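You operate a simulated robot arm through the tools that you are given. There is no shell and no other tool.

You run a simulated robot arm. Do the job below in one go: nothing can be reset, and whatever is moved stays where it is left.

Task
Top up the gearbox to its red mark with the drive off.
Fine: park the spout, shut the lid, then switch the drive on again. Where these are worked on the way, their far stop is far enough and under half their travel is too little: oil spout.

The check looks at the end state, three seconds after you hand in, the way a careful person would. Anything else that was tipped, shoved, dropped, spilled or broken makes it a failure. A push-on lid holds only when it is set on centred and level and pressed home; a screw cap is set on level and turned clockwise until tight.

Robot
A 7-joint arm with a two-finger parallel gripper, fixed in place. Base frame: the origin is at the foot of the arm, x ahead of it, y to its left, z up. Lengths are in cm, angles in degrees, forces in N, time in s.
With the tool pointing down near the work surface it reaches from about 14 to 68 cm from the base axis. Its first joint turns from -166.0 to 166.0 degrees. Payload 3.43 kg.
The TCP is the grasp point between the finger pads, 3.4 cm short of the fingertips. In the tool frame z runs along the fingers and y along their closing line. Largest opening 12.8 cm; finger width 2.4, thickness 1.2; the body of the gripper, 4.8 by 13 cm, starts 9.6 cm behind the TCP.
Orientation is told as [roll, pitch, yaw] about the base's x, y, z axes, in that order, counted from this pose: with the fingers straight down and closing along the base's y, the tool's x points along the base's -x, its y along +y and its z along -z.

Tools
- The arm moves only by the tool nudge_tool. Its argument "series" is a list of rows, each a list of 3 entries, a list of its own where there are three numbers: the opening, from 0 (shut) to 1 (fully open), then the shift along the tool's x, y, z in units of 20 mm (1.0 is 20 mm), then the turn, a rotation vector about the tool's x, y, z in units of 5 degrees (1.0 is 5 degrees). In form: [[fingers, [dx, dy, dz], [rx, ry, rz]], ...]. A call has 1 to 20 rows; each row shifts and turns the commanded pose from where the row before left it, along the tool's axes as they then stand. A call with a number of a shift or a turn outside -1 to 1 is refused whole. A row lasts 0.2 s, in which the tool goes at most 5 cm and 8.6 degrees; a call with a longer step from one row to the next is refused whole, and so is a gripper value outside its range. Where a pose cannot be reached the arm comes as near as it can. A force on the tool above 90 N (or 10 N above the force at the start of the call, whichever is more), or a blocked arm, ends the call early, and 0.2 s more pass. The fingers move at their own pace (about 10.8 cm/s each) and stop on an object; they squeeze with about 38 N. The grip force told is the motor's: it shows also when the fingers shut on nothing. Time passes only in rows, and 0.2 s behind the last, so rows that do not move let the fingers close. The reply holds the time, the measured pose of the TCP, the force on the tool along the base axes, the opening and the grip force, in the units named above and with some noise, with the torque about the TCP (base axes, N m) and any sound that the robot's microphone picked up.
- Cameras (640 x 400 px; columns grow to the right, rows downward): "scene" is fixed at [22, -50.04, 116.69]; the picture's right is [0.74, -0.67, 0.00], its down [-0.40, -0.45, -0.80] and it looks along [0.53, 0.59, -0.60] (base axes); focal length 349 px, centre (320, 200). "wrist" rides on the gripper at [7.6, -1.1, -16] in the tool frame; the picture's right is [0.15, 0.99, 0.00], its down [-0.88, 0.13, -0.46] and it looks along [-0.45, 0.07, 0.89] (tool axes); focal length 234 px, centre (320, 200). There is no depth. A picture from a camera that has moved, and an enlarged one, comes with that camera's place and axes in the base frame and with its lens.
- camera(camera): a new picture of that camera. It takes no simulated time.
- lift_body(by): slides the trunk up (or, below 0, down) by that many cm; the arm rides with it, the base frame stays. It gives what a move gives, with no picture.
- zoom(camera, box): a new picture of the part [left, top, right, bottom] of that camera's present view, enlarged. It takes no simulated time.
- sign_off(): hands the job in; it is judged then, once.

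Places have to be worked out from the pictures, the camera data and where the tool is seen. Open the gripper and draw the arm clear of the work before you hand the job in, unless the task says otherwise.

The tools are called after ">>>" as name(argument=value, ...) on one line, values as JSON. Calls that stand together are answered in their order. nudge_tool: Moves the arm, as the interface text tells. Its arguments: {"type":"object","properties":{"series":{"type":"array"}},"required":["series"]} The other tools are called the same way: lift_body (by) slides the trunk up or down; camera (camera) takes a picture; zoom (camera, box) takes an enlarged picture of a part of a camera's view; sign_off () hands the job in.

At the start:

```text
clock: 0.0
tool_pos: [46.22, 13.0, 86.7]
tool_rot: [-0.1, 0.0, 0.0]
wrist_force: [-0.8, -1.0, -1.2]
ft_torque: [0.0, -0.01, -0.03]
width: 12.8
gripper_force: 0.0
trunk travel left (down, up): [-5.0, 27.4]
```

scene: 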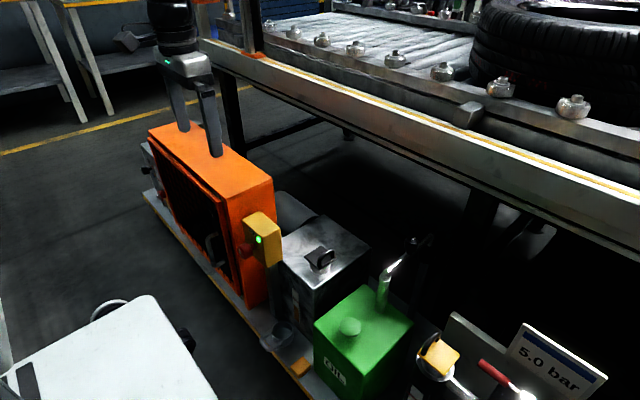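
wrist: 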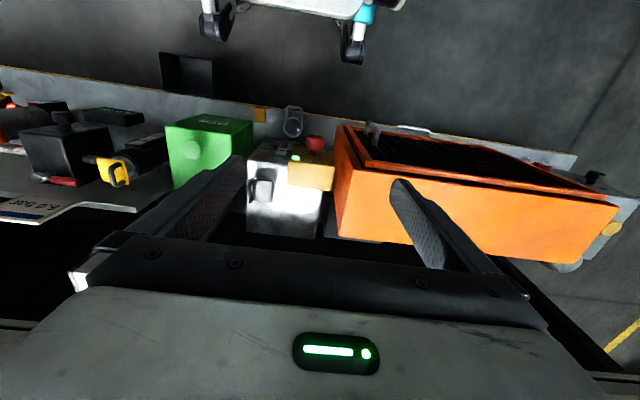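

I start by looking closely at the machine from both cameras to identify the gearbox, its lid, the oil spout and the drive switch.

>>> zoom(camera="scene", box=[220, 180, 460, 330])

>>> zoom(camera="scene", box=[240, 250, 480, 400])

>>> zoom(camera="wrist", box=[140, 80, 380, 230])

>>> zoom(camera="wrist", box=[0, 60, 240, 210])

>>> zoom(camera="scene", box=[400, 280, 640, 400])

```text
2.67 times, centred on (340, 255) of scene
camera zoom: at [22.0, -50.04, 116.69], right [0.74, -0.67, 0.0], down [-0.4, -0.45, -0.8], along [0.53, 0.59, -0.6], focal length 930 px, centre (267, 53)
```

zoom: 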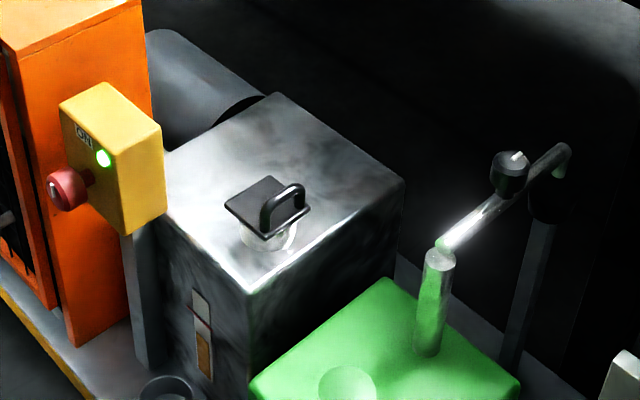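

```text
2.67 times, centred on (360, 325) of scene
camera zoom: at [22.0, -50.04, 116.69], right [0.74, -0.67, 0.0], down [-0.4, -0.45, -0.8], along [0.53, 0.59, -0.6], focal length 930 px, centre (213, -133)
```

zoom: 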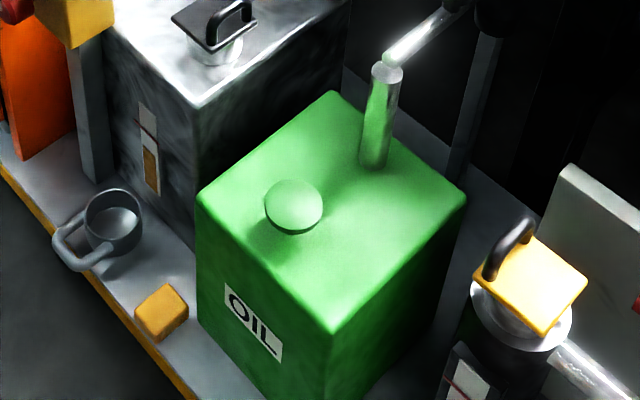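

```text
2.67 times, centred on (260, 155) of wrist
camera zoom: at [38.53, 11.84, 102.7], right [-0.15, 0.99, 0.0], down [0.88, 0.13, 0.46], along [0.45, 0.07, -0.89], focal length 624 px, centre (480, 320)
```

zoom: 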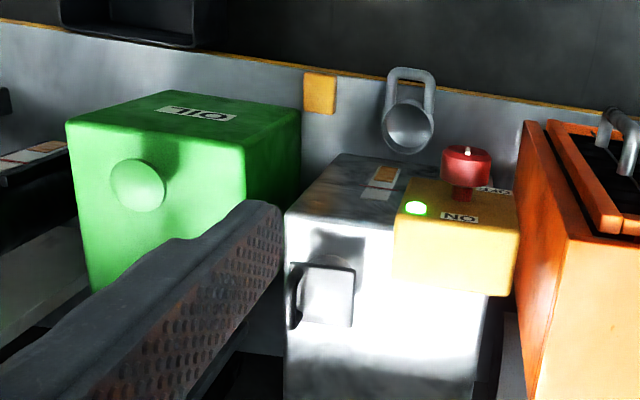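

```text
2.67 times, centred on (120, 135) of wrist
camera zoom: at [38.53, 11.84, 102.7], right [-0.15, 0.99, 0.0], down [0.88, 0.13, 0.46], along [0.45, 0.07, -0.89], focal length 624 px, centre (853, 373)
```

zoom: 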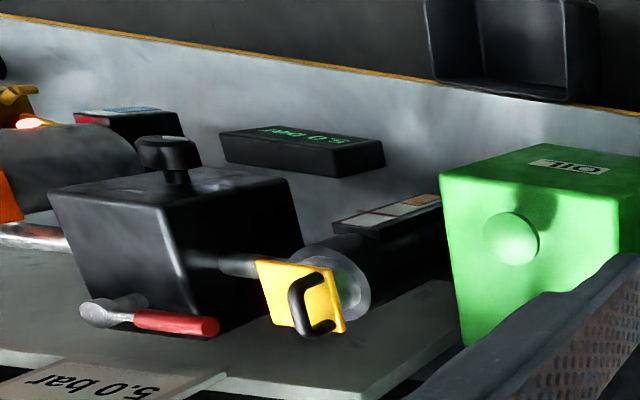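

```text
2.67 times, centred on (520, 340) of scene
camera zoom: at [22.0, -50.04, 116.69], right [0.74, -0.67, 0.0], down [-0.4, -0.45, -0.8], along [0.53, 0.59, -0.6], focal length 930 px, centre (-213, -173)
```

zoom: 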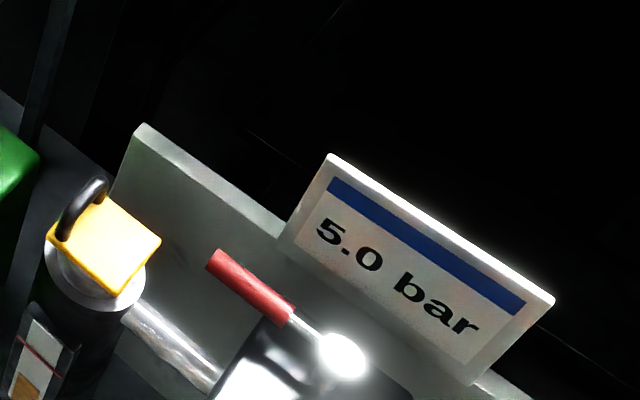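

The gearbox looks to be the steel box with the handled lid at about (67, 0, 45). The drive switch is the yellow box with the red knob near (51, 13, 48). The oil tank with its swing spout has its riser near (69, -20). I move the arm sideways at the same height to see the spout from the wrist.

>>> nudge_tool(series=[[1, [0, -1, 0], [0, 0, 0]], [1, [0, -1, 0], [0, 0, 0]], [1, [0, -1, 0], [0, 0, 0]], [1, [0, -1, 0], [0, 0, 0]], [1, [0, -1, 0], [0, 0, 0]], [1, [0, -1, 0], [0, 0, 0]], [1, [0, -1, 0], [0, 0, 0]], [1, [0, -1, 0], [0, 0, 0]], [1, [0, -1, 0], [0, 0, 0]], [1, [0, -1, 0], [0, 0, 0]], [1, [0, -1, 0], [0, 0, 0]], [1, [0, -1, 0], [0, 0, 0]]])

>>> camera(camera="wrist")

>>> camera(camera="scene")

```text
clock: 2.6
tool_pos: [46.06, -11.07, 86.57]
tool_rot: [0.0, -0.1, 0.1]
wrist_force: [0.1, 0.3, 0.4]
ft_torque: [0.02, -0.02, 0.01]
width: 12.79
gripper_force: 0.2
trunk travel left (down, up): [-5.0, 27.4]
```

```text
taken
camera wrist: at [38.43, -12.17, 102.61], right [-0.15, 0.99, 0.0], down [0.88, 0.13, 0.46], along [0.45, 0.07, -0.89], focal length 234 px, centre (320, 200)
```

wrist: 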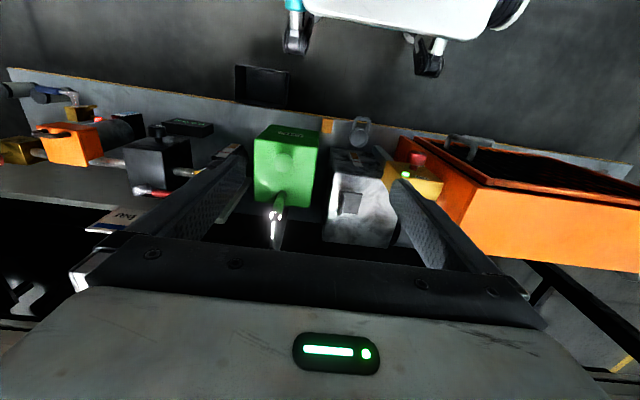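

```text
taken
```

scene: 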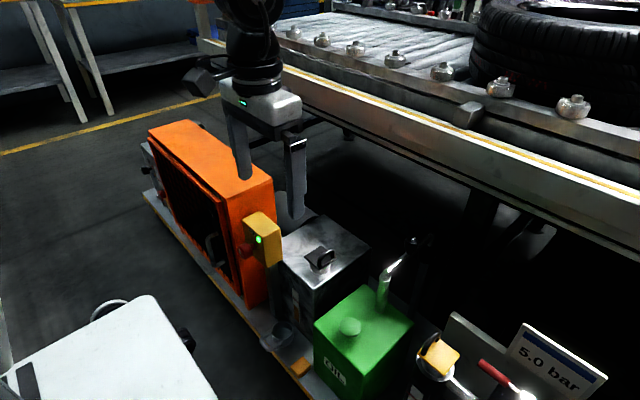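

The spout is now visible from the wrist. I zoom in on it and on the gearbox.

>>> zoom(camera="wrist", box=[230, 100, 400, 260])

>>> zoom(camera="wrist", box=[250, 170, 340, 260])

>>> zoom(camera="scene", box=[360, 210, 460, 310])

>>> zoom(camera="scene", box=[230, 200, 330, 300])

>>> zoom(camera="scene", box=[250, 280, 330, 360])

```text
2.50 times, centred on (315, 180) of wrist
camera zoom: at [38.43, -12.17, 102.61], right [-0.15, 0.99, 0.0], down [0.88, 0.13, 0.46], along [0.45, 0.07, -0.89], focal length 585 px, centre (332, 250)
```

zoom: 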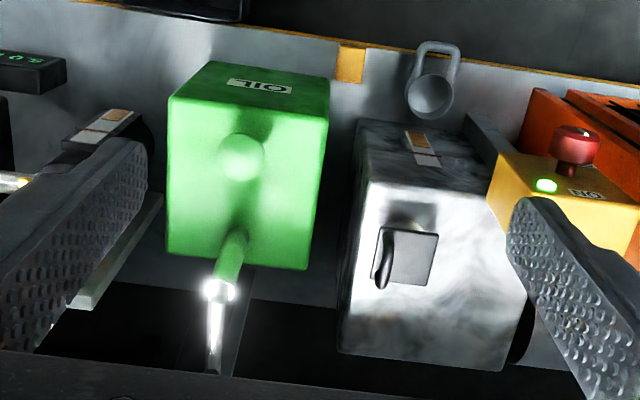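

```text
4.44 times, centred on (295, 215) of wrist
camera zoom: at [38.43, -12.17, 102.61], right [-0.15, 0.99, 0.0], down [0.88, 0.13, 0.46], along [0.45, 0.07, -0.89], focal length 1041 px, centre (431, 133)
```

zoom: 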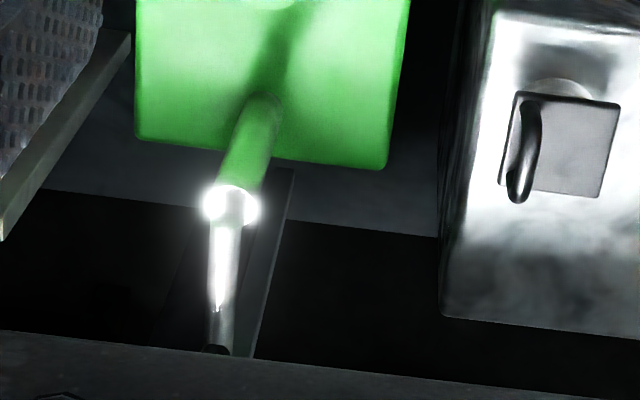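

```text
4.00 times, centred on (410, 260) of scene
camera zoom: at [22.0, -50.04, 116.69], right [0.74, -0.67, 0.0], down [-0.4, -0.45, -0.8], along [0.53, 0.59, -0.6], focal length 1394 px, centre (-40, -40)
```

zoom: 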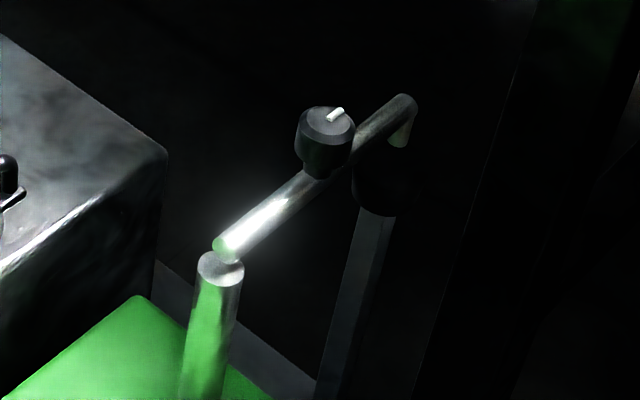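

```text
4.00 times, centred on (280, 250) of scene
camera zoom: at [22.0, -50.04, 116.69], right [0.74, -0.67, 0.0], down [-0.4, -0.45, -0.8], along [0.53, 0.59, -0.6], focal length 1394 px, centre (480, 0)
```

zoom: 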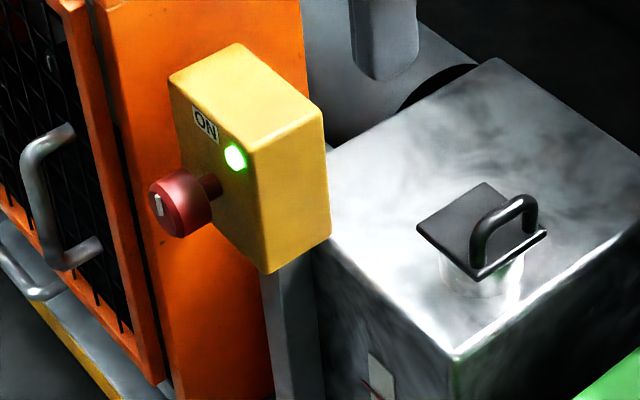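

```text
5.00 times, centred on (290, 320) of scene
camera zoom: at [22.0, -50.04, 116.69], right [0.74, -0.67, 0.0], down [-0.4, -0.45, -0.8], along [0.53, 0.59, -0.6], focal length 1743 px, centre (470, -400)
```

zoom: 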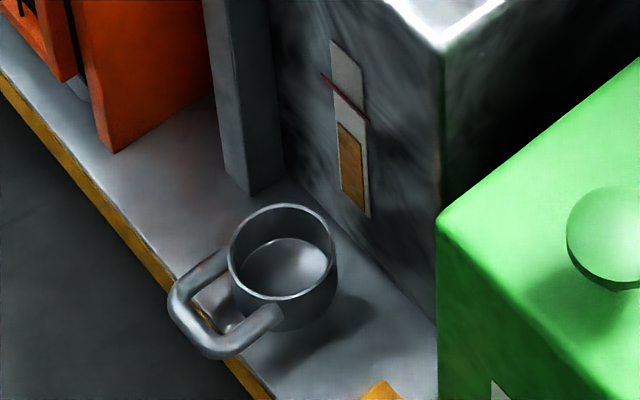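

The gearbox sight glass on its front shows amber below the red mark, and the spout carries a black knob with a white mark. I go closer to the gearbox with a forward tilt to examine the lid and the switch.

>>> nudge_tool(series=[[1, [0, 1, 0.8], [0, 0, 0]], [1, [0, 1, 0.8], [0, 0, 0]], [1, [0, 1, 0.8], [0, 0, 0]], [1, [0, 1, 0.8], [0, 0, 0]], [1, [0, 1, 0.8], [0, 0, 0]], [1, [0.3, 0.5, 0.8], [0, 0, 0]], [1, [0.3, 0, 0.8], [0, -1, 0]], [1, [0.3, 0, 0.8], [0, -1, 0]], [1, [0, 0, 0.8], [0, -1, 0]], [1, [0, 0, 0], [0, -1, 0]], [1, [0, 0, 0], [0, -1, 0]], [1, [0, 0, 0], [0, -1, 0]]])

>>> camera(camera="wrist")

>>> camera(camera="scene")

```text
clock: 5.2
tool_pos: [44.79, -0.1, 72.2]
tool_rot: [0.0, -30.2, -0.1]
wrist_force: [-0.2, -0.5, 0.1]
ft_torque: [0.0, 0.01, 0.01]
width: 12.79
gripper_force: 0.0
trunk travel left (down, up): [-5.0, 27.4]
```

```text
taken
camera wrist: at [30.19, -1.14, 82.3], right [-0.13, 0.99, -0.07], down [0.53, 0.13, 0.84], along [0.84, 0.07, -0.54], focal length 234 px, centre (320, 200)
```

wrist: 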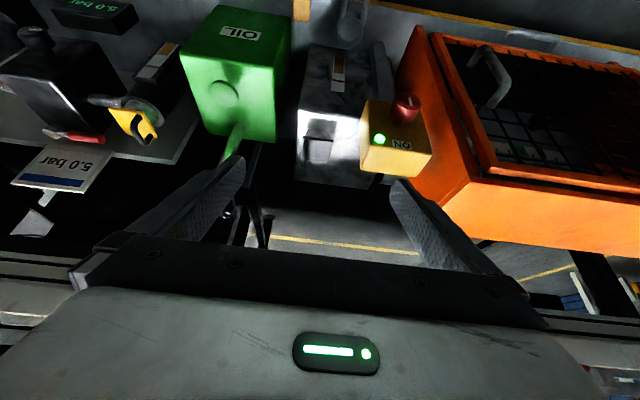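

```text
taken
```

scene: 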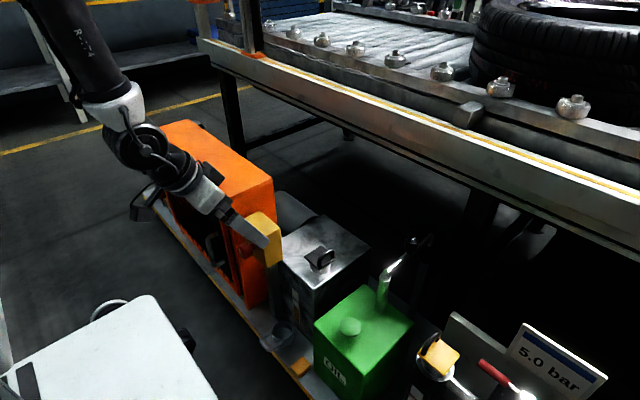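

The picture is inverted (image down is base up). I zoom in on the lid and the switch.

>>> zoom(camera="wrist", box=[280, 60, 440, 190])

>>> zoom(camera="wrist", box=[290, 100, 350, 180])

>>> zoom(camera="wrist", box=[180, 60, 300, 220])

```text
3.08 times, centred on (360, 125) of wrist
camera zoom: at [30.19, -1.14, 82.3], right [-0.13, 0.99, -0.07], down [0.53, 0.13, 0.84], along [0.84, 0.07, -0.54], focal length 720 px, centre (197, 431)
```

zoom: 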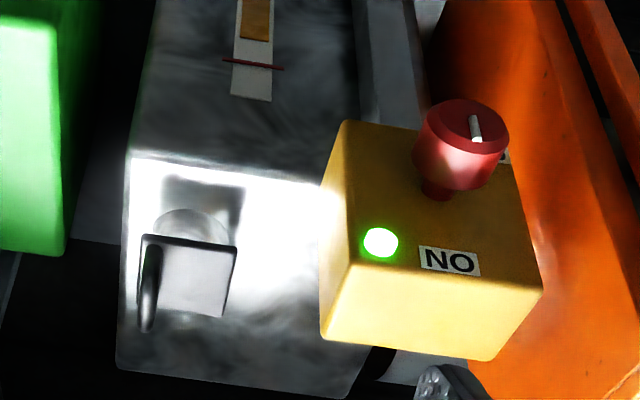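

```text
5.00 times, centred on (320, 140) of wrist
camera zoom: at [30.19, -1.14, 82.3], right [-0.13, 0.99, -0.07], down [0.53, 0.13, 0.84], along [0.84, 0.07, -0.54], focal length 1171 px, centre (320, 500)
```

zoom: 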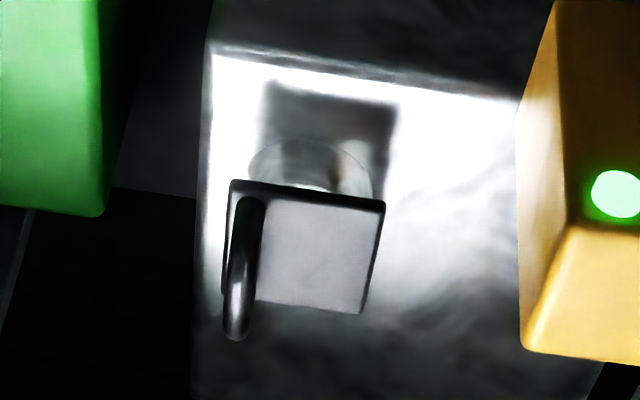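

```text
2.50 times, centred on (240, 140) of wrist
camera zoom: at [30.19, -1.14, 82.3], right [-0.13, 0.99, -0.07], down [0.53, 0.13, 0.84], along [0.84, 0.07, -0.54], focal length 585 px, centre (520, 350)
```

zoom: 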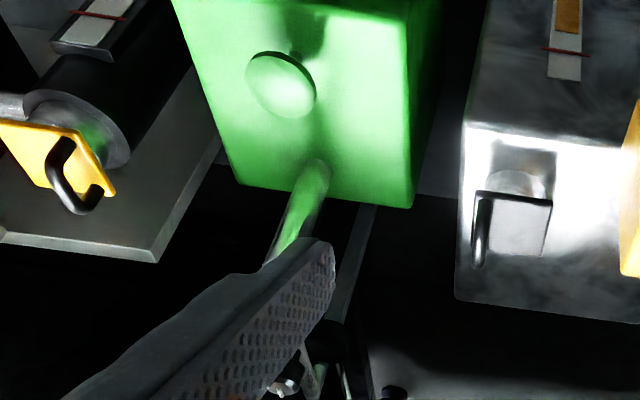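

The switch is a rotary knob with its face centre at about (49.9, 12.5, 49.9) and its mark pointing up at "ON". There seems to be a second label at its +y side, so I move to view the knob head-on before touching it.

>>> nudge_tool(series=[[1, [0.81, 0.93, 0.69], [0, 0, 0]], [1, [0.81, 0.93, 0.69], [0, 0, 0]], [1, [0.81, 0.93, 0.69], [0, 0, 0]], [1, [0.81, 0.93, 0.69], [0, 0, 0]], [1, [0.81, 0.93, 0.69], [0, 0, 0]], [1, [0.81, 0.93, 0.69], [0, 0, 0]], [1, [0.81, 0.93, 0.69], [0, 0, 0]], [1, [0, 0, 0], [0, -1, 0]], [1, [0, 0, 0], [0, -1, 0]], [1, [0, 0, 0], [0, -1, 0]], [1, [0, 0, 0], [0, -1, 0]], [1, [0, 0, 0], [0, -1, 0]], [1, [0, 0, 0], [0, -1, 0]]])

>>> camera(camera="wrist")

>>> camera(camera="scene")

```text
clock: 8.0
tool_pos: [39.86, 13.01, 58.18]
tool_rot: [0.0, -60.1, 0.0]
wrist_force: [0.7, -0.4, 0.5]
ft_torque: [-0.02, 0.0, -0.01]
width: 12.81
gripper_force: 0.0
trunk travel left (down, up): [-5.0, 27.4]
```

```text
taken
camera wrist: at [22.15, 11.86, 59.69], right [-0.07, 0.99, -0.13], down [0.04, 0.13, 0.99], along [1.0, 0.07, -0.05], focal length 234 px, centre (320, 200)
```

wrist: 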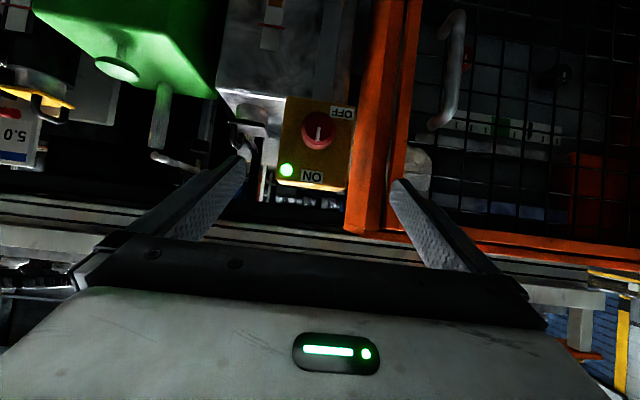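

```text
taken
```

scene: 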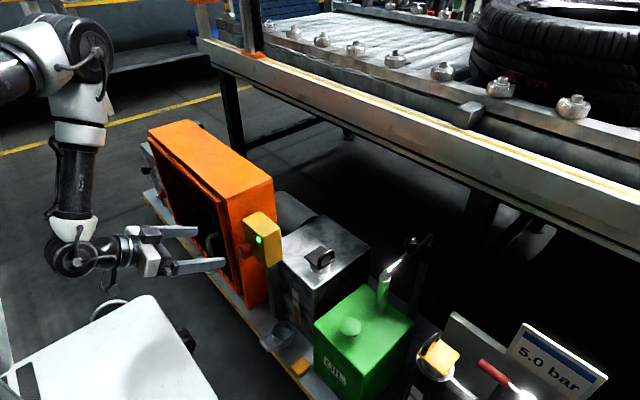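

The view shows an "OFF" label beside the knob. I zoom in to measure the knob and the labels.

>>> zoom(camera="wrist", box=[260, 80, 380, 200])

>>> zoom(camera="wrist", box=[90, 20, 270, 190])

>>> zoom(camera="wrist", box=[200, 70, 300, 170])

```text
3.33 times, centred on (320, 140) of wrist
camera zoom: at [22.15, 11.86, 59.69], right [-0.07, 0.99, -0.13], down [0.04, 0.13, 0.99], along [1.0, 0.07, -0.05], focal length 781 px, centre (320, 400)
```

zoom: 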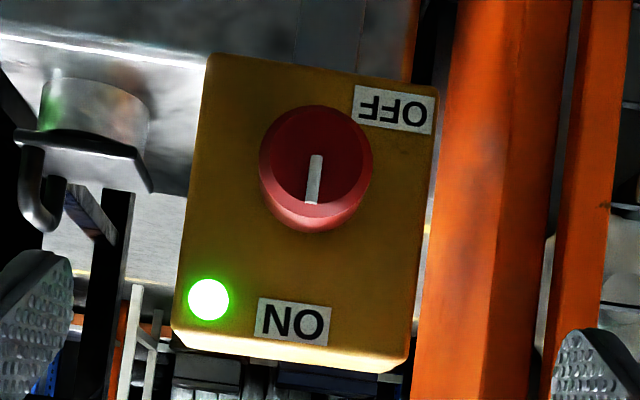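

```text
2.35 times, centred on (180, 105) of wrist
camera zoom: at [22.15, 11.86, 59.69], right [-0.07, 0.99, -0.13], down [0.04, 0.13, 0.99], along [1.0, 0.07, -0.05], focal length 551 px, centre (649, 424)
```

zoom: 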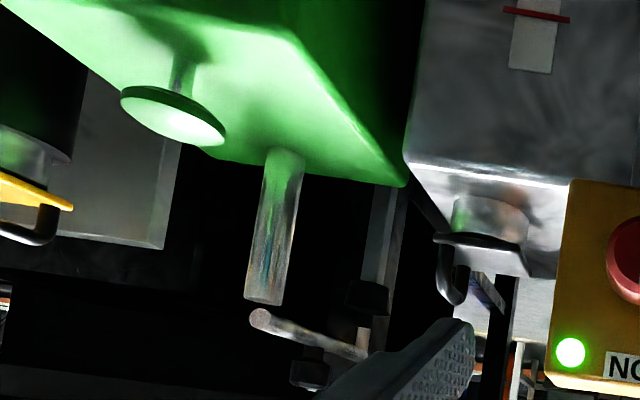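

```text
4.00 times, centred on (250, 120) of wrist
camera zoom: at [22.15, 11.86, 59.69], right [-0.07, 0.99, -0.13], down [0.04, 0.13, 0.99], along [1.0, 0.07, -0.05], focal length 937 px, centre (600, 520)
```

zoom: 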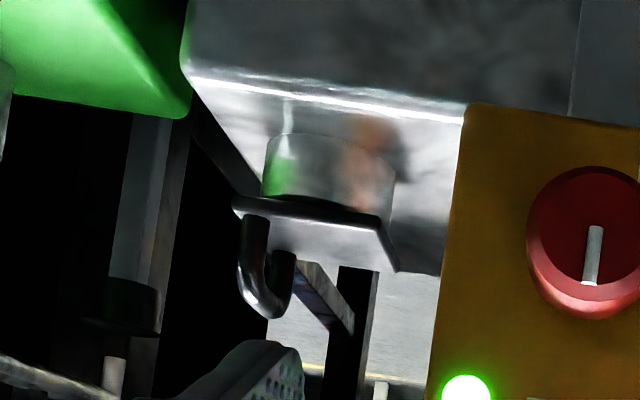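

The knob axis is at about y=12.5, z=49.7 and it is 4 cm across. Its mark points to ON (up), and OFF lies counter-clockwise, on the +y side and lower. I level the tool to point along +x, line it up in front of the knob and part-close the fingers.

>>> nudge_tool(series=[[0.5, [0, 0, 0], [0, -1, 0]], [0.5, [0, 0, 0], [0, -1, 0]], [0.5, [0, 0, 0], [0, -1, 0]], [0.5, [0, 0, 0], [0, -1, 0]], [0.5, [0, 0, 0], [0, -1, 0]], [0.5, [0, 0, 0], [0, -1, 0]], [0.5, [0.84, -0.05, 0], [0, 0, 0]], [0.5, [0.84, -0.05, 0], [0, 0, 0]], [0.5, [0.84, -0.05, 0], [0, 0, 0]], [0.5, [0.84, -0.05, 0], [0, 0, 0]], [0.5, [0.84, -0.05, 0], [0, 0, 0]]])

>>> camera(camera="wrist")

>>> camera(camera="scene")

```text
clock: 9.4
tool_pos: [39.78, 13.13, 58.72]
tool_rot: [-104.6, -89.6, 104.6]
wrist_force: [-2.7, 0.0, 22.6]
ft_torque: [-0.14, 4.06, 0.0]
width: 6.42
gripper_force: 0.1
trunk travel left (down, up): [-5.0, 27.4]
stopped in row 7: the force on the tool passed its limit at 166 N (the readings are from after the stop); the commanded pose is now the measured one
```

```text
taken
camera wrist: at [23.59, 11.88, 51.14], right [0.0, 0.99, -0.15], down [-0.46, 0.13, 0.88], along [0.89, 0.07, 0.45], focal length 234 px, centre (320, 200)
```

wrist: 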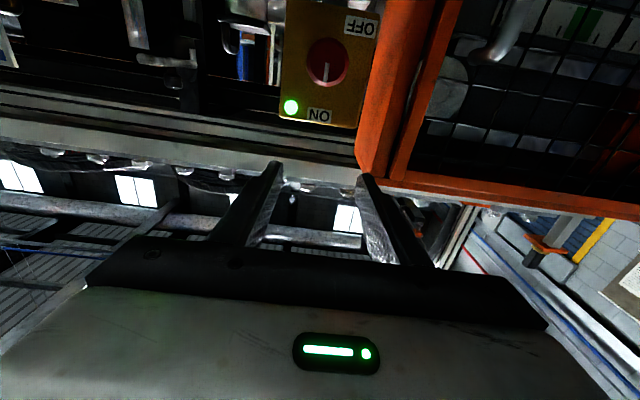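

```text
taken
```

scene: 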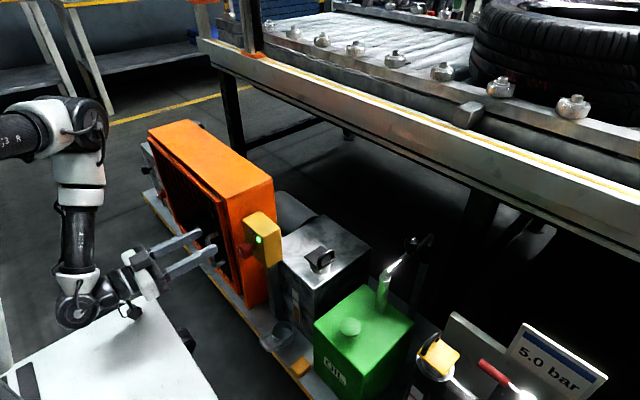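

The hand's camera housing touched the white cart top behind it (force about 16 cm behind the TCP), so a level approach at this height is blocked. I lift off, go back to the 60° tilt that was clear, and check that the cart has not moved.

>>> nudge_tool(series=[[0.5, [-0.5, 0, 0], [0, 0, 0]], [0.5, [-1, 0, 0], [0, 0, 0]], [0.5, [-1, 0, 0], [0, 0, 0]], [0.5, [0, 0, 0], [0, 1, 0]], [0.5, [0, 0, 0], [0, 1, 0]], [0.5, [0, 0, 0], [0, 1, 0]], [0.5, [0, 0, 0], [0, 1, 0]], [0.5, [0, 0, 0], [0, 1, 0]], [0.5, [0, 0, 0], [0, 1, 0]]])

>>> camera(camera="scene")

>>> camera(camera="wrist")

```text
clock: 11.4
tool_pos: [39.55, 13.16, 63.67]
tool_rot: [-0.6, -59.9, 0.8]
wrist_force: [1.1, 0.9, 0.1]
ft_torque: [0.0, -0.02, 0.02]
width: 6.39
gripper_force: 0.0
trunk travel left (down, up): [-5.0, 27.4]
```

```text
taken
```

scene: 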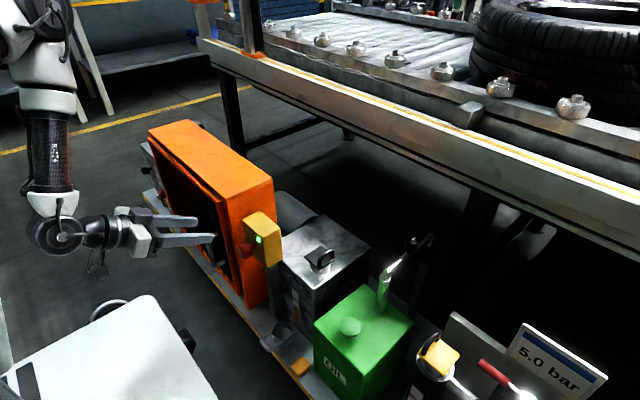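

```text
taken
camera wrist: at [21.89, 11.97, 65.12], right [-0.08, 0.99, -0.13], down [0.05, 0.14, 0.99], along [1.0, 0.07, -0.06], focal length 234 px, centre (320, 200)
```

wrist: 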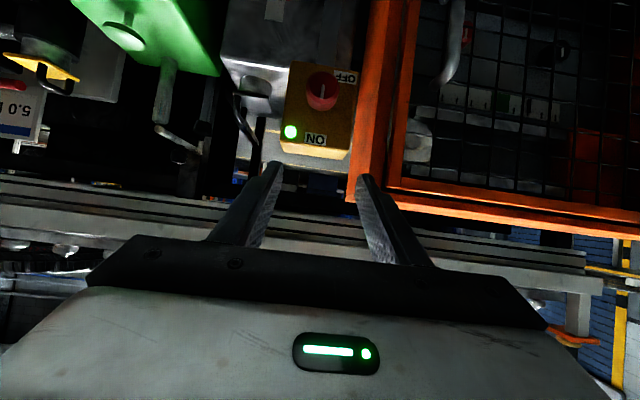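

The cart is unmoved and the arm is clear. I move forward above the knob's standoff, then pre-rotate +60° about the knob's axis direction so the gripped turn towards OFF has plenty of travel.

>>> nudge_tool(series=[[0.5, [-0.54, -0.11, 0.94], [0, 0, 0]], [0.5, [-0.54, -0.11, 0.94], [0, 0, 0]], [0.5, [-0.54, -0.11, 0.94], [0, 0, 0]], [0.5, [0, 0, 0], [-0.5, 0, 0.866]], [0.5, [0, 0, 0], [-0.5, 0, 0.866]], [0.5, [0, 0, 0], [-0.5, 0, 0.866]], [0.5, [0, 0, 0], [-0.5, 0, 0.866]], [0.5, [0, 0, 0], [-0.5, 0, 0.866]], [0.5, [0, 0, 0], [-0.5, 0, 0.866]], [0.5, [0, 0, 0], [-0.5, 0, 0.866]], [0.5, [0, 0, 0], [-0.5, 0, 0.866]], [0.5, [0, 0, 0], [-0.5, 0, 0.866]], [0.5, [0, 0, 0], [-0.5, 0, 0.866]], [0.5, [0, 0, 0], [-0.5, 0, 0.866]], [0.5, [0, 0, 0], [-0.5, 0, 0.866]]])

>>> camera(camera="scene")

>>> camera(camera="wrist")

```text
clock: 14.7
tool_pos: [46.09, 12.47, 63.5]
tool_rot: [73.7, -25.8, -56.1]
wrist_force: [-0.5, -0.1, 0.4]
ft_torque: [0.01, -0.02, 0.01]
width: 6.42
gripper_force: 0.1
trunk travel left (down, up): [-5.0, 27.4]
```

```text
taken
```

scene: 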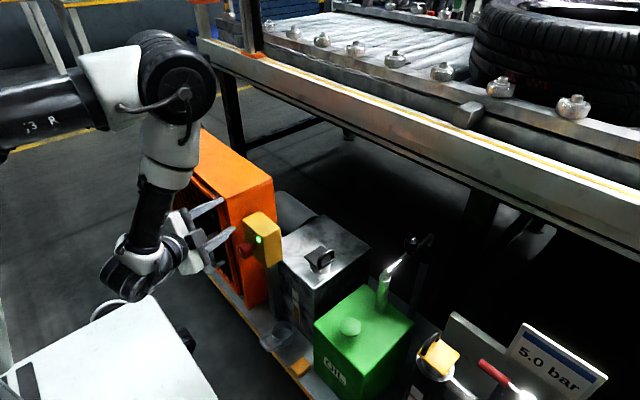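

```text
taken
camera wrist: at [28.5, 10.66, 63.35], right [-0.07, 0.61, 0.79], down [0.05, -0.79, 0.61], along [1.0, 0.08, 0.03], focal length 234 px, centre (320, 200)
```

wrist: 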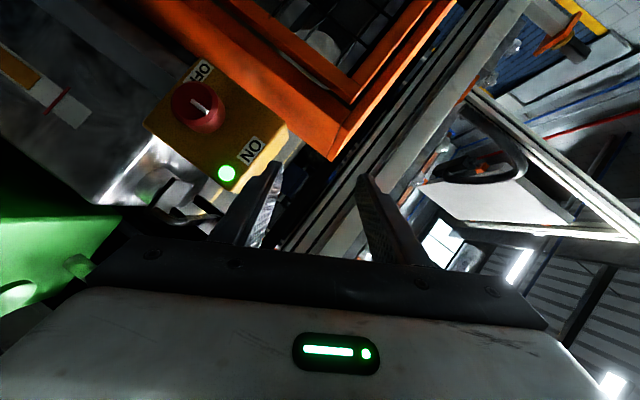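

The pre-rotation worked with the arm free. Now I descend straight down to knob height at the x=46 standoff and check the alignment there.

>>> nudge_tool(series=[[0.5, [0.427, -0.854, 0.247], [0, 0, 0]], [0.5, [0.427, -0.854, 0.247], [0, 0, 0]], [0.5, [0.427, -0.854, 0.247], [0, 0, 0]], [0.5, [0.427, -0.854, 0.247], [0, 0, 0]], [0.5, [0.427, -0.854, 0.247], [0, 0, 0]], [0.5, [0.427, -0.854, 0.247], [0, 0, 0]], [0.5, [0.427, -0.854, 0.247], [0, 0, 0]]])

>>> camera(camera="scene")

>>> camera(camera="wrist")

```text
clock: 16.3
tool_pos: [46.18, 12.33, 50.54]
tool_rot: [74.6, -24.8, -56.5]
wrist_force: [-0.7, -6.4, 17.7]
ft_torque: [-0.47, 3.67, 1.17]
width: 6.4
gripper_force: 0.0
trunk travel left (down, up): [-5.0, 27.4]
stopped in row 7: the force on the tool passed its limit at 178 N (the readings are from after the stop); the commanded pose is now the measured one
```

```text
taken
```

scene: 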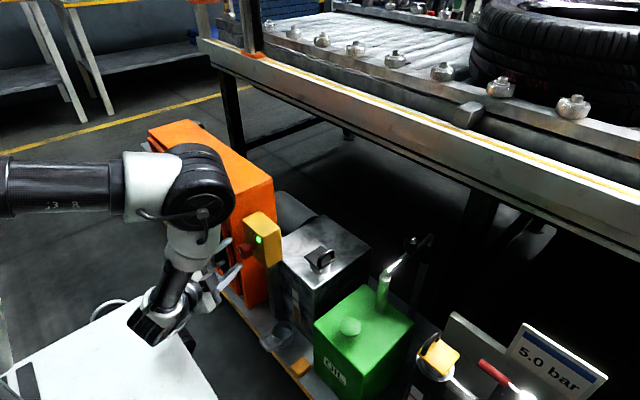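

```text
taken
camera wrist: at [28.51, 10.45, 50.43], right [-0.07, 0.59, 0.8], down [0.05, -0.8, 0.59], along [1.0, 0.08, 0.03], focal length 234 px, centre (320, 200)
```

wrist: 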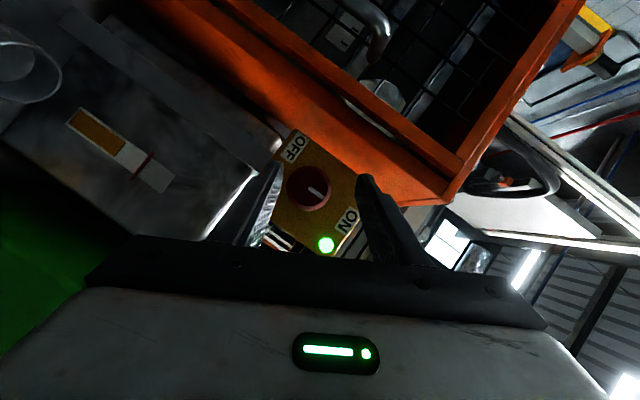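

The housing brushed the cart again (contact about 19 cm behind the TCP, z about 49), so I need a steeper tool. I rise, change to a 45° tilt with +45° about the knob axis, and then check the pose.

>>> nudge_tool(series=[[0.6, [-0.325, 0.65, -0.1875], [0, 0, 0]], [0.6, [-0.325, 0.65, -0.1875], [0, 0, 0]], [0.6, [-0.325, 0.65, -0.1875], [0, 0, 0]], [0.6, [-0.325, 0.65, -0.1875], [0, 0, 0]], [0.6, [0, 0, 0], [0.5, 0, -0.866]], [0.6, [0, 0, 0], [0.5, 0, -0.866]], [0.6, [0, 0, 0], [0.5, 0, -0.866]], [0.6, [0, 0, 0], [0, 1, 0]], [0.6, [0, 0, 0], [0, 1, 0]], [0.6, [0, 0, 0], [0, 1, 0]]])

>>> camera(camera="wrist")

>>> camera(camera="scene")

```text
clock: 18.5
tool_pos: [46.17, 12.09, 56.52]
tool_rot: [55.4, -29.4, -35.5]
wrist_force: [0.2, -0.5, 0.0]
ft_torque: [0.03, 0.02, 0.01]
width: 7.67
gripper_force: 0.1
trunk travel left (down, up): [-5.0, 27.4]
```

```text
taken
camera wrist: at [29.44, 7.1, 59.99], right [-0.1, 0.76, 0.64], down [0.3, -0.59, 0.75], along [0.95, 0.27, -0.17], focal length 234 px, centre (320, 200)
```

wrist: 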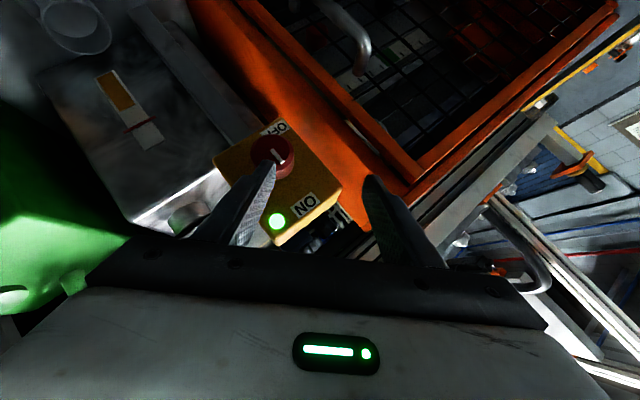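

```text
taken
```

scene: 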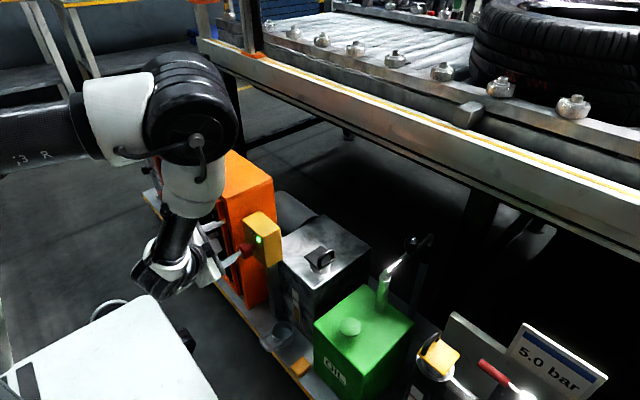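

The orientation is as planned. I back off slightly along the tool axis and shift sideways so the knob sits between the fingers on the approach line.

>>> nudge_tool(series=[[0.6, [0, 0, -0.9], [0, 0, 0]], [0.6, [0.157, -0.757, 0], [0, 0, 0]], [0.6, [0.157, -0.757, 0], [0, 0, 0]], [0.6, [0.157, -0.757, 0], [0, 0, 0]]])

>>> camera(camera="wrist")

>>> camera(camera="scene")

```text
clock: 19.5
tool_pos: [44.17, 8.37, 53.56]
tool_rot: [55.4, -29.4, -35.7]
wrist_force: [-0.7, -0.1, 1.4]
ft_torque: [0.03, 0.01, -0.02]
width: 7.71
gripper_force: 0.1
trunk travel left (down, up): [-5.0, 27.4]
```

```text
taken
camera wrist: at [27.47, 3.42, 57.11], right [-0.1, 0.76, 0.64], down [0.3, -0.59, 0.75], along [0.95, 0.27, -0.17], focal length 234 px, centre (320, 200)
```

wrist: 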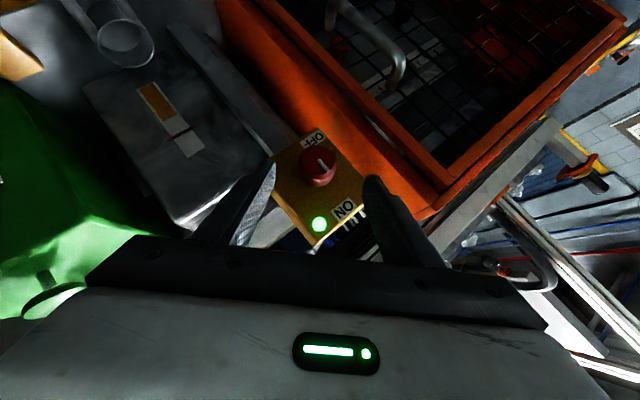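

```text
taken
```

scene: 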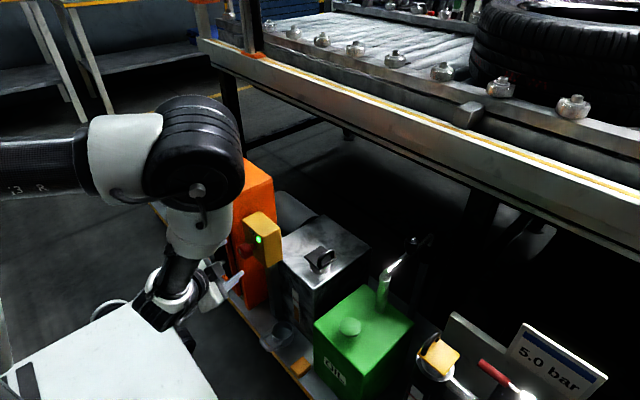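

The standoff is centred, and the re-measured knob face gives (49.9, 12.6, 49.7). I advance along the tool axis so the knob lies between the pads, and leave the gripper open for a check.

>>> nudge_tool(series=[[0.6, [0, 0.02, 0.99], [0, 0, 0]], [0.6, [0, 0.02, 0.99], [0, 0, 0]], [0.6, [0, 0.02, 0.99], [0, 0, 0]], [0.6, [0, 0.02, 0.95], [0, 0, 0]], [0.6, [0, 0, 0], [0, 0, 0]]])

>>> camera(camera="wrist")

>>> zoom(camera="scene", box=[150, 180, 310, 320])

```text
clock: 20.7
tool_pos: [49.67, 12.6, 49.95]
tool_rot: [55.5, -29.4, -35.7]
wrist_force: [-0.1, -0.3, 0.0]
ft_torque: [0.01, -0.01, 0.02]
width: 7.68
gripper_force: 0.0
trunk travel left (down, up): [-5.0, 27.4]
```

```text
taken
camera wrist: at [33.12, 7.52, 53.34], right [-0.1, 0.76, 0.64], down [0.3, -0.59, 0.75], along [0.95, 0.27, -0.17], focal length 234 px, centre (320, 200)
```

wrist: 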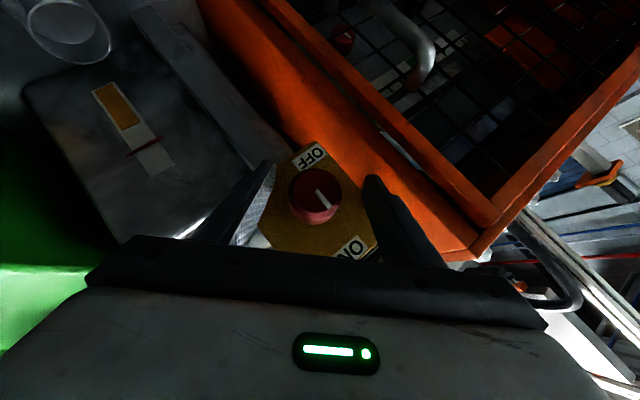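

```text
2.86 times, centred on (230, 250) of scene
camera zoom: at [22.0, -50.04, 116.69], right [0.74, -0.67, 0.0], down [-0.4, -0.45, -0.8], along [0.53, 0.59, -0.6], focal length 996 px, centre (577, 57)
```

zoom: 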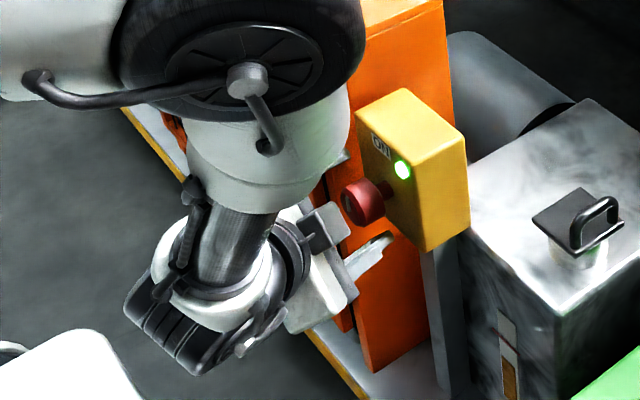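

The knob is between the pads with no contact force. I close on it and turn counter-clockwise about its axis towards OFF, the first 45°.

>>> nudge_tool(series=[[0, [0, 0, 0], [0, 0, 0]], [0, [0, 0, 0], [0, 0, 0]], [0, [0, 0, 0], [0, 0, 0]], [0, [0, 0, 0], [0.707, 0, -0.707]], [0, [0, 0, 0], [0.707, 0, -0.707]], [0, [0, 0, 0], [0.707, 0, -0.707]], [0, [0, 0, 0], [0.707, 0, -0.707]], [0, [0, 0, 0], [0.707, 0, -0.707]], [0, [0, 0, 0], [0.707, 0, -0.707]], [0, [0, 0, 0], [0.707, 0, -0.707]], [0, [0, 0, 0], [0.707, 0, -0.707]], [0, [0, 0, 0], [0.707, 0, -0.707]]])

>>> camera(camera="wrist")

>>> zoom(camera="scene", box=[150, 180, 310, 320])

```text
clock: 23.3
tool_pos: [49.7, 12.45, 49.78]
tool_rot: [1.1, -44.7, -0.9]
wrist_force: [8.8, -19.0, -22.3]
ft_torque: [-0.04, 0.53, -0.27]
width: 4.09
gripper_force: 44.6
trunk travel left (down, up): [-5.0, 27.4]
```

```text
taken
camera wrist: at [33.08, 11.28, 55.92], right [-0.1, 0.99, -0.09], down [0.31, 0.12, 0.95], along [0.95, 0.07, -0.31], focal length 234 px, centre (320, 200)
```

wrist: 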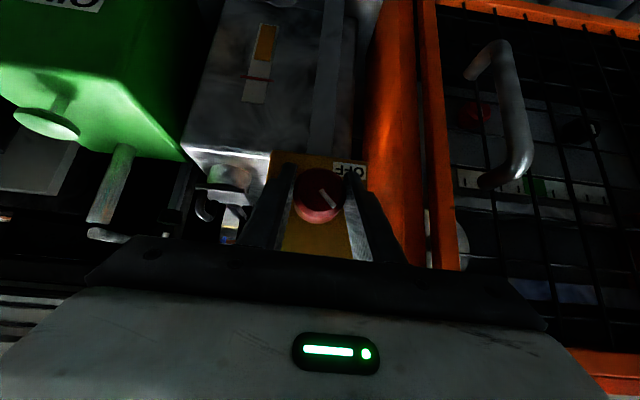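

```text
2.86 times, centred on (230, 250) of scene
camera zoom: at [22.0, -50.04, 116.69], right [0.74, -0.67, 0.0], down [-0.4, -0.45, -0.8], along [0.53, 0.59, -0.6], focal length 996 px, centre (577, 57)
```

zoom: 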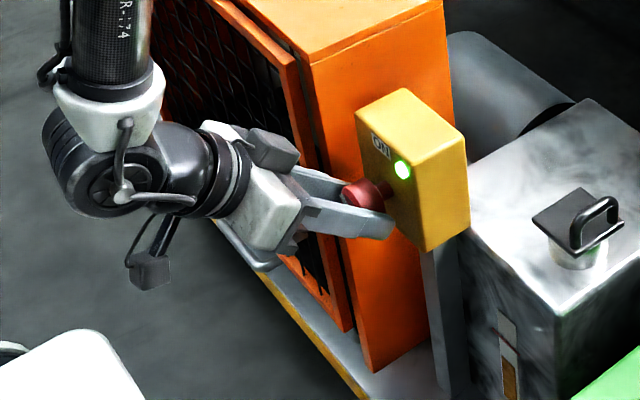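

The knob turned with the grip (width 4.09), and the lamp is still green. I keep turning the same way another 45°.

>>> nudge_tool(series=[[0, [0, 0, 0], [0.707, 0, -0.707]], [0, [0, 0, 0], [0.707, 0, -0.707]], [0, [0, 0, 0], [0.707, 0, -0.707]], [0, [0, 0, 0], [0.707, 0, -0.707]], [0, [0, 0, 0], [0.707, 0, -0.707]], [0, [0, 0, 0], [0.707, 0, -0.707]], [0, [0, 0, 0], [0.707, 0, -0.707]], [0, [0, 0, 0], [0.707, 0, -0.707]], [0, [0, 0, 0], [0.707, 0, -0.707]]])

>>> camera(camera="wrist")

>>> zoom(camera="scene", box=[150, 180, 310, 320])

```text
clock: 25.3
tool_pos: [49.69, 12.81, 49.84]
tool_rot: [-53.6, -30.3, 34.8]
wrist_force: [5.7, -5.7, -27.5]
ft_torque: [0.05, -0.24, -0.74]
width: 4.04
gripper_force: 45.2
trunk travel left (down, up): [-5.0, 27.4]
```

```text
taken
camera wrist: at [33.04, 16.04, 55.07], right [-0.11, 0.64, -0.76], down [0.3, 0.75, 0.59], along [0.95, -0.17, -0.28], focal length 234 px, centre (320, 200)
```

wrist: 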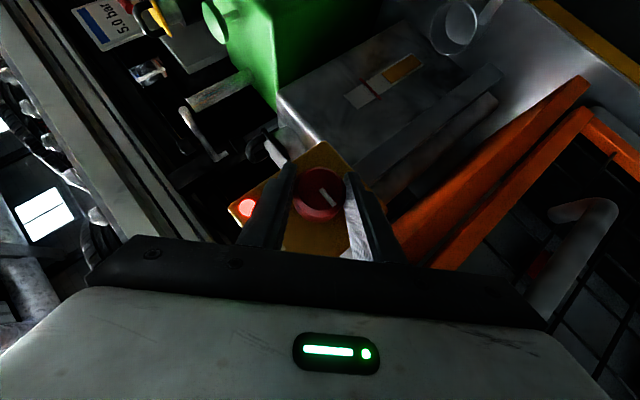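

```text
2.86 times, centred on (230, 250) of scene
camera zoom: at [22.0, -50.04, 116.69], right [0.74, -0.67, 0.0], down [-0.4, -0.45, -0.8], along [0.53, 0.59, -0.6], focal length 996 px, centre (577, 57)
```

zoom: 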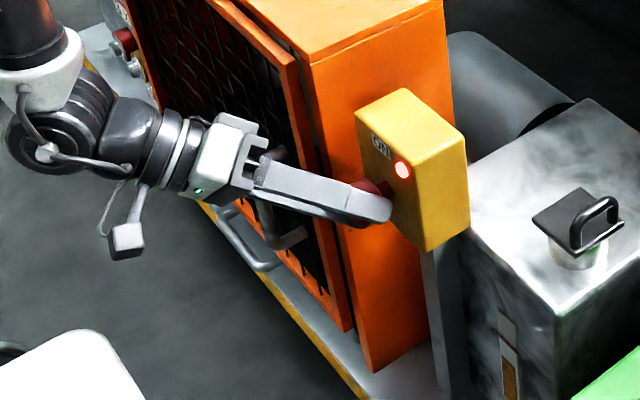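

The lamp has turned red, so the drive is off. I turn a little further to find whether there is a stop and be sure of the OFF position.

>>> nudge_tool(series=[[0, [0, 0, 0], [0.707, 0, -0.707]], [0, [0, 0, 0], [0.707, 0, -0.707]], [0, [0, 0, 0], [0.707, 0, -0.707]]])

>>> camera(camera="wrist")

```text
clock: 26.1
tool_pos: [49.68, 13.08, 49.79]
tool_rot: [-66.5, -21.4, 40.8]
wrist_force: [-3.6, 24.8, -13.6]
ft_torque: [0.81, -0.25, -0.28]
width: 4.17
gripper_force: 45.0
trunk travel left (down, up): [-5.0, 27.4]
```

```text
taken
camera wrist: at [33.01, 17.41, 54.09], right [-0.11, 0.43, -0.9], down [0.3, 0.88, 0.38], along [0.95, -0.23, -0.22], focal length 234 px, centre (320, 200)
```

wrist: 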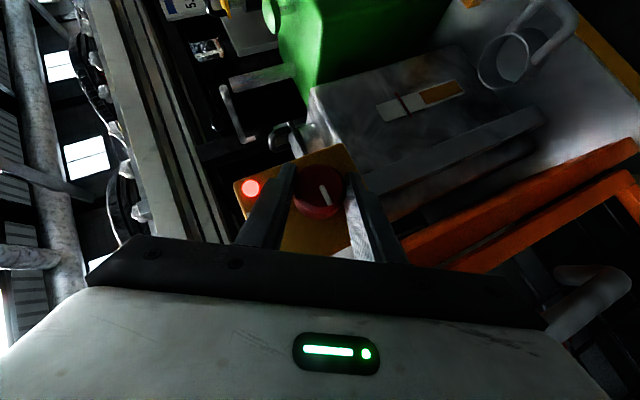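

The torque rose to 0.8 N·m, so the knob is at its OFF stop and the lamp is red. I open the fingers, rotate the empty hand back upright about the knob axis, and retreat along the tool axis.

>>> nudge_tool(series=[[0.6, [0, 0, 0], [0, 0, 0]], [0.6, [0, 0, 0], [0, 0, 0]], [0.6, [0, 0, 0], [-0.707, 0, 0.707]], [0.6, [0, 0, 0], [-0.707, 0, 0.707]], [0.6, [0, 0, 0], [-0.707, 0, 0.707]], [0.6, [0, 0, 0], [-0.707, 0, 0.707]], [0.6, [0, 0, 0], [-0.707, 0, 0.707]], [0.6, [0, 0, 0], [-0.707, 0, 0.707]], [0.6, [0, 0, 0], [-0.707, 0, 0.707]], [0.6, [0, 0, 0], [-0.707, 0, 0.707]], [0.6, [0, 0, 0], [-0.707, 0, 0.707]], [0.6, [0, 0, 0], [-0.707, 0, 0.707]], [0.6, [0, 0, 0], [-0.707, 0, 0.707]], [0.6, [0, 0, 0], [-0.707, 0, 0.707]]])

>>> nudge_tool(series=[[0.6, [0, 0, -1], [0, 0, 0]], [0.6, [0, 0, -1], [0, 0, 0]], [0.6, [0, 0, -1], [0, 0, 0]], [0.6, [0, 0, -1], [0, 0, 0]], [0.6, [0, 0, -1], [0, 0, 0]], [0.6, [0, 0, -1], [0, 0, 0]]])

>>> camera(camera="wrist")

>>> camera(camera="scene")

```text
clock: 29.1
tool_pos: [49.78, 12.77, 49.96]
tool_rot: [1.5, -45.0, -1.0]
wrist_force: [0.9, -0.4, 0.8]
ft_torque: [-0.01, 0.01, -0.03]
width: 7.7
gripper_force: 0.0
trunk travel left (down, up): [-5.0, 27.4]
```

```text
clock: 30.5
tool_pos: [41.33, 12.48, 58.67]
tool_rot: [1.4, -44.8, -1.0]
wrist_force: [0.0, -0.2, 0.4]
ft_torque: [0.01, -0.01, -0.01]
width: 7.71
gripper_force: 0.0
trunk travel left (down, up): [-5.0, 27.4]
```

```text
taken
camera wrist: at [24.65, 11.3, 64.59], right [-0.1, 0.99, -0.09], down [0.3, 0.11, 0.95], along [0.95, 0.07, -0.31], focal length 234 px, centre (320, 200)
```

wrist: 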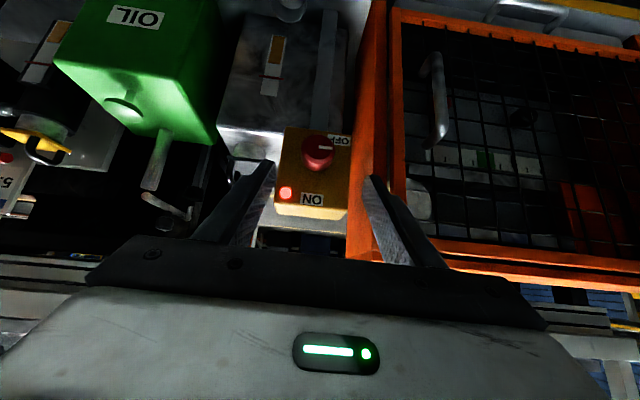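

```text
taken
```

scene: 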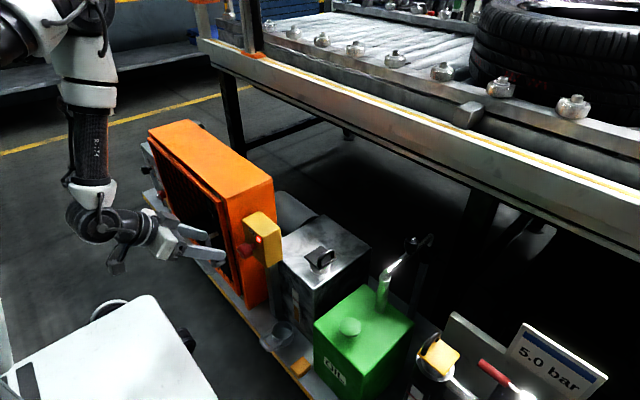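

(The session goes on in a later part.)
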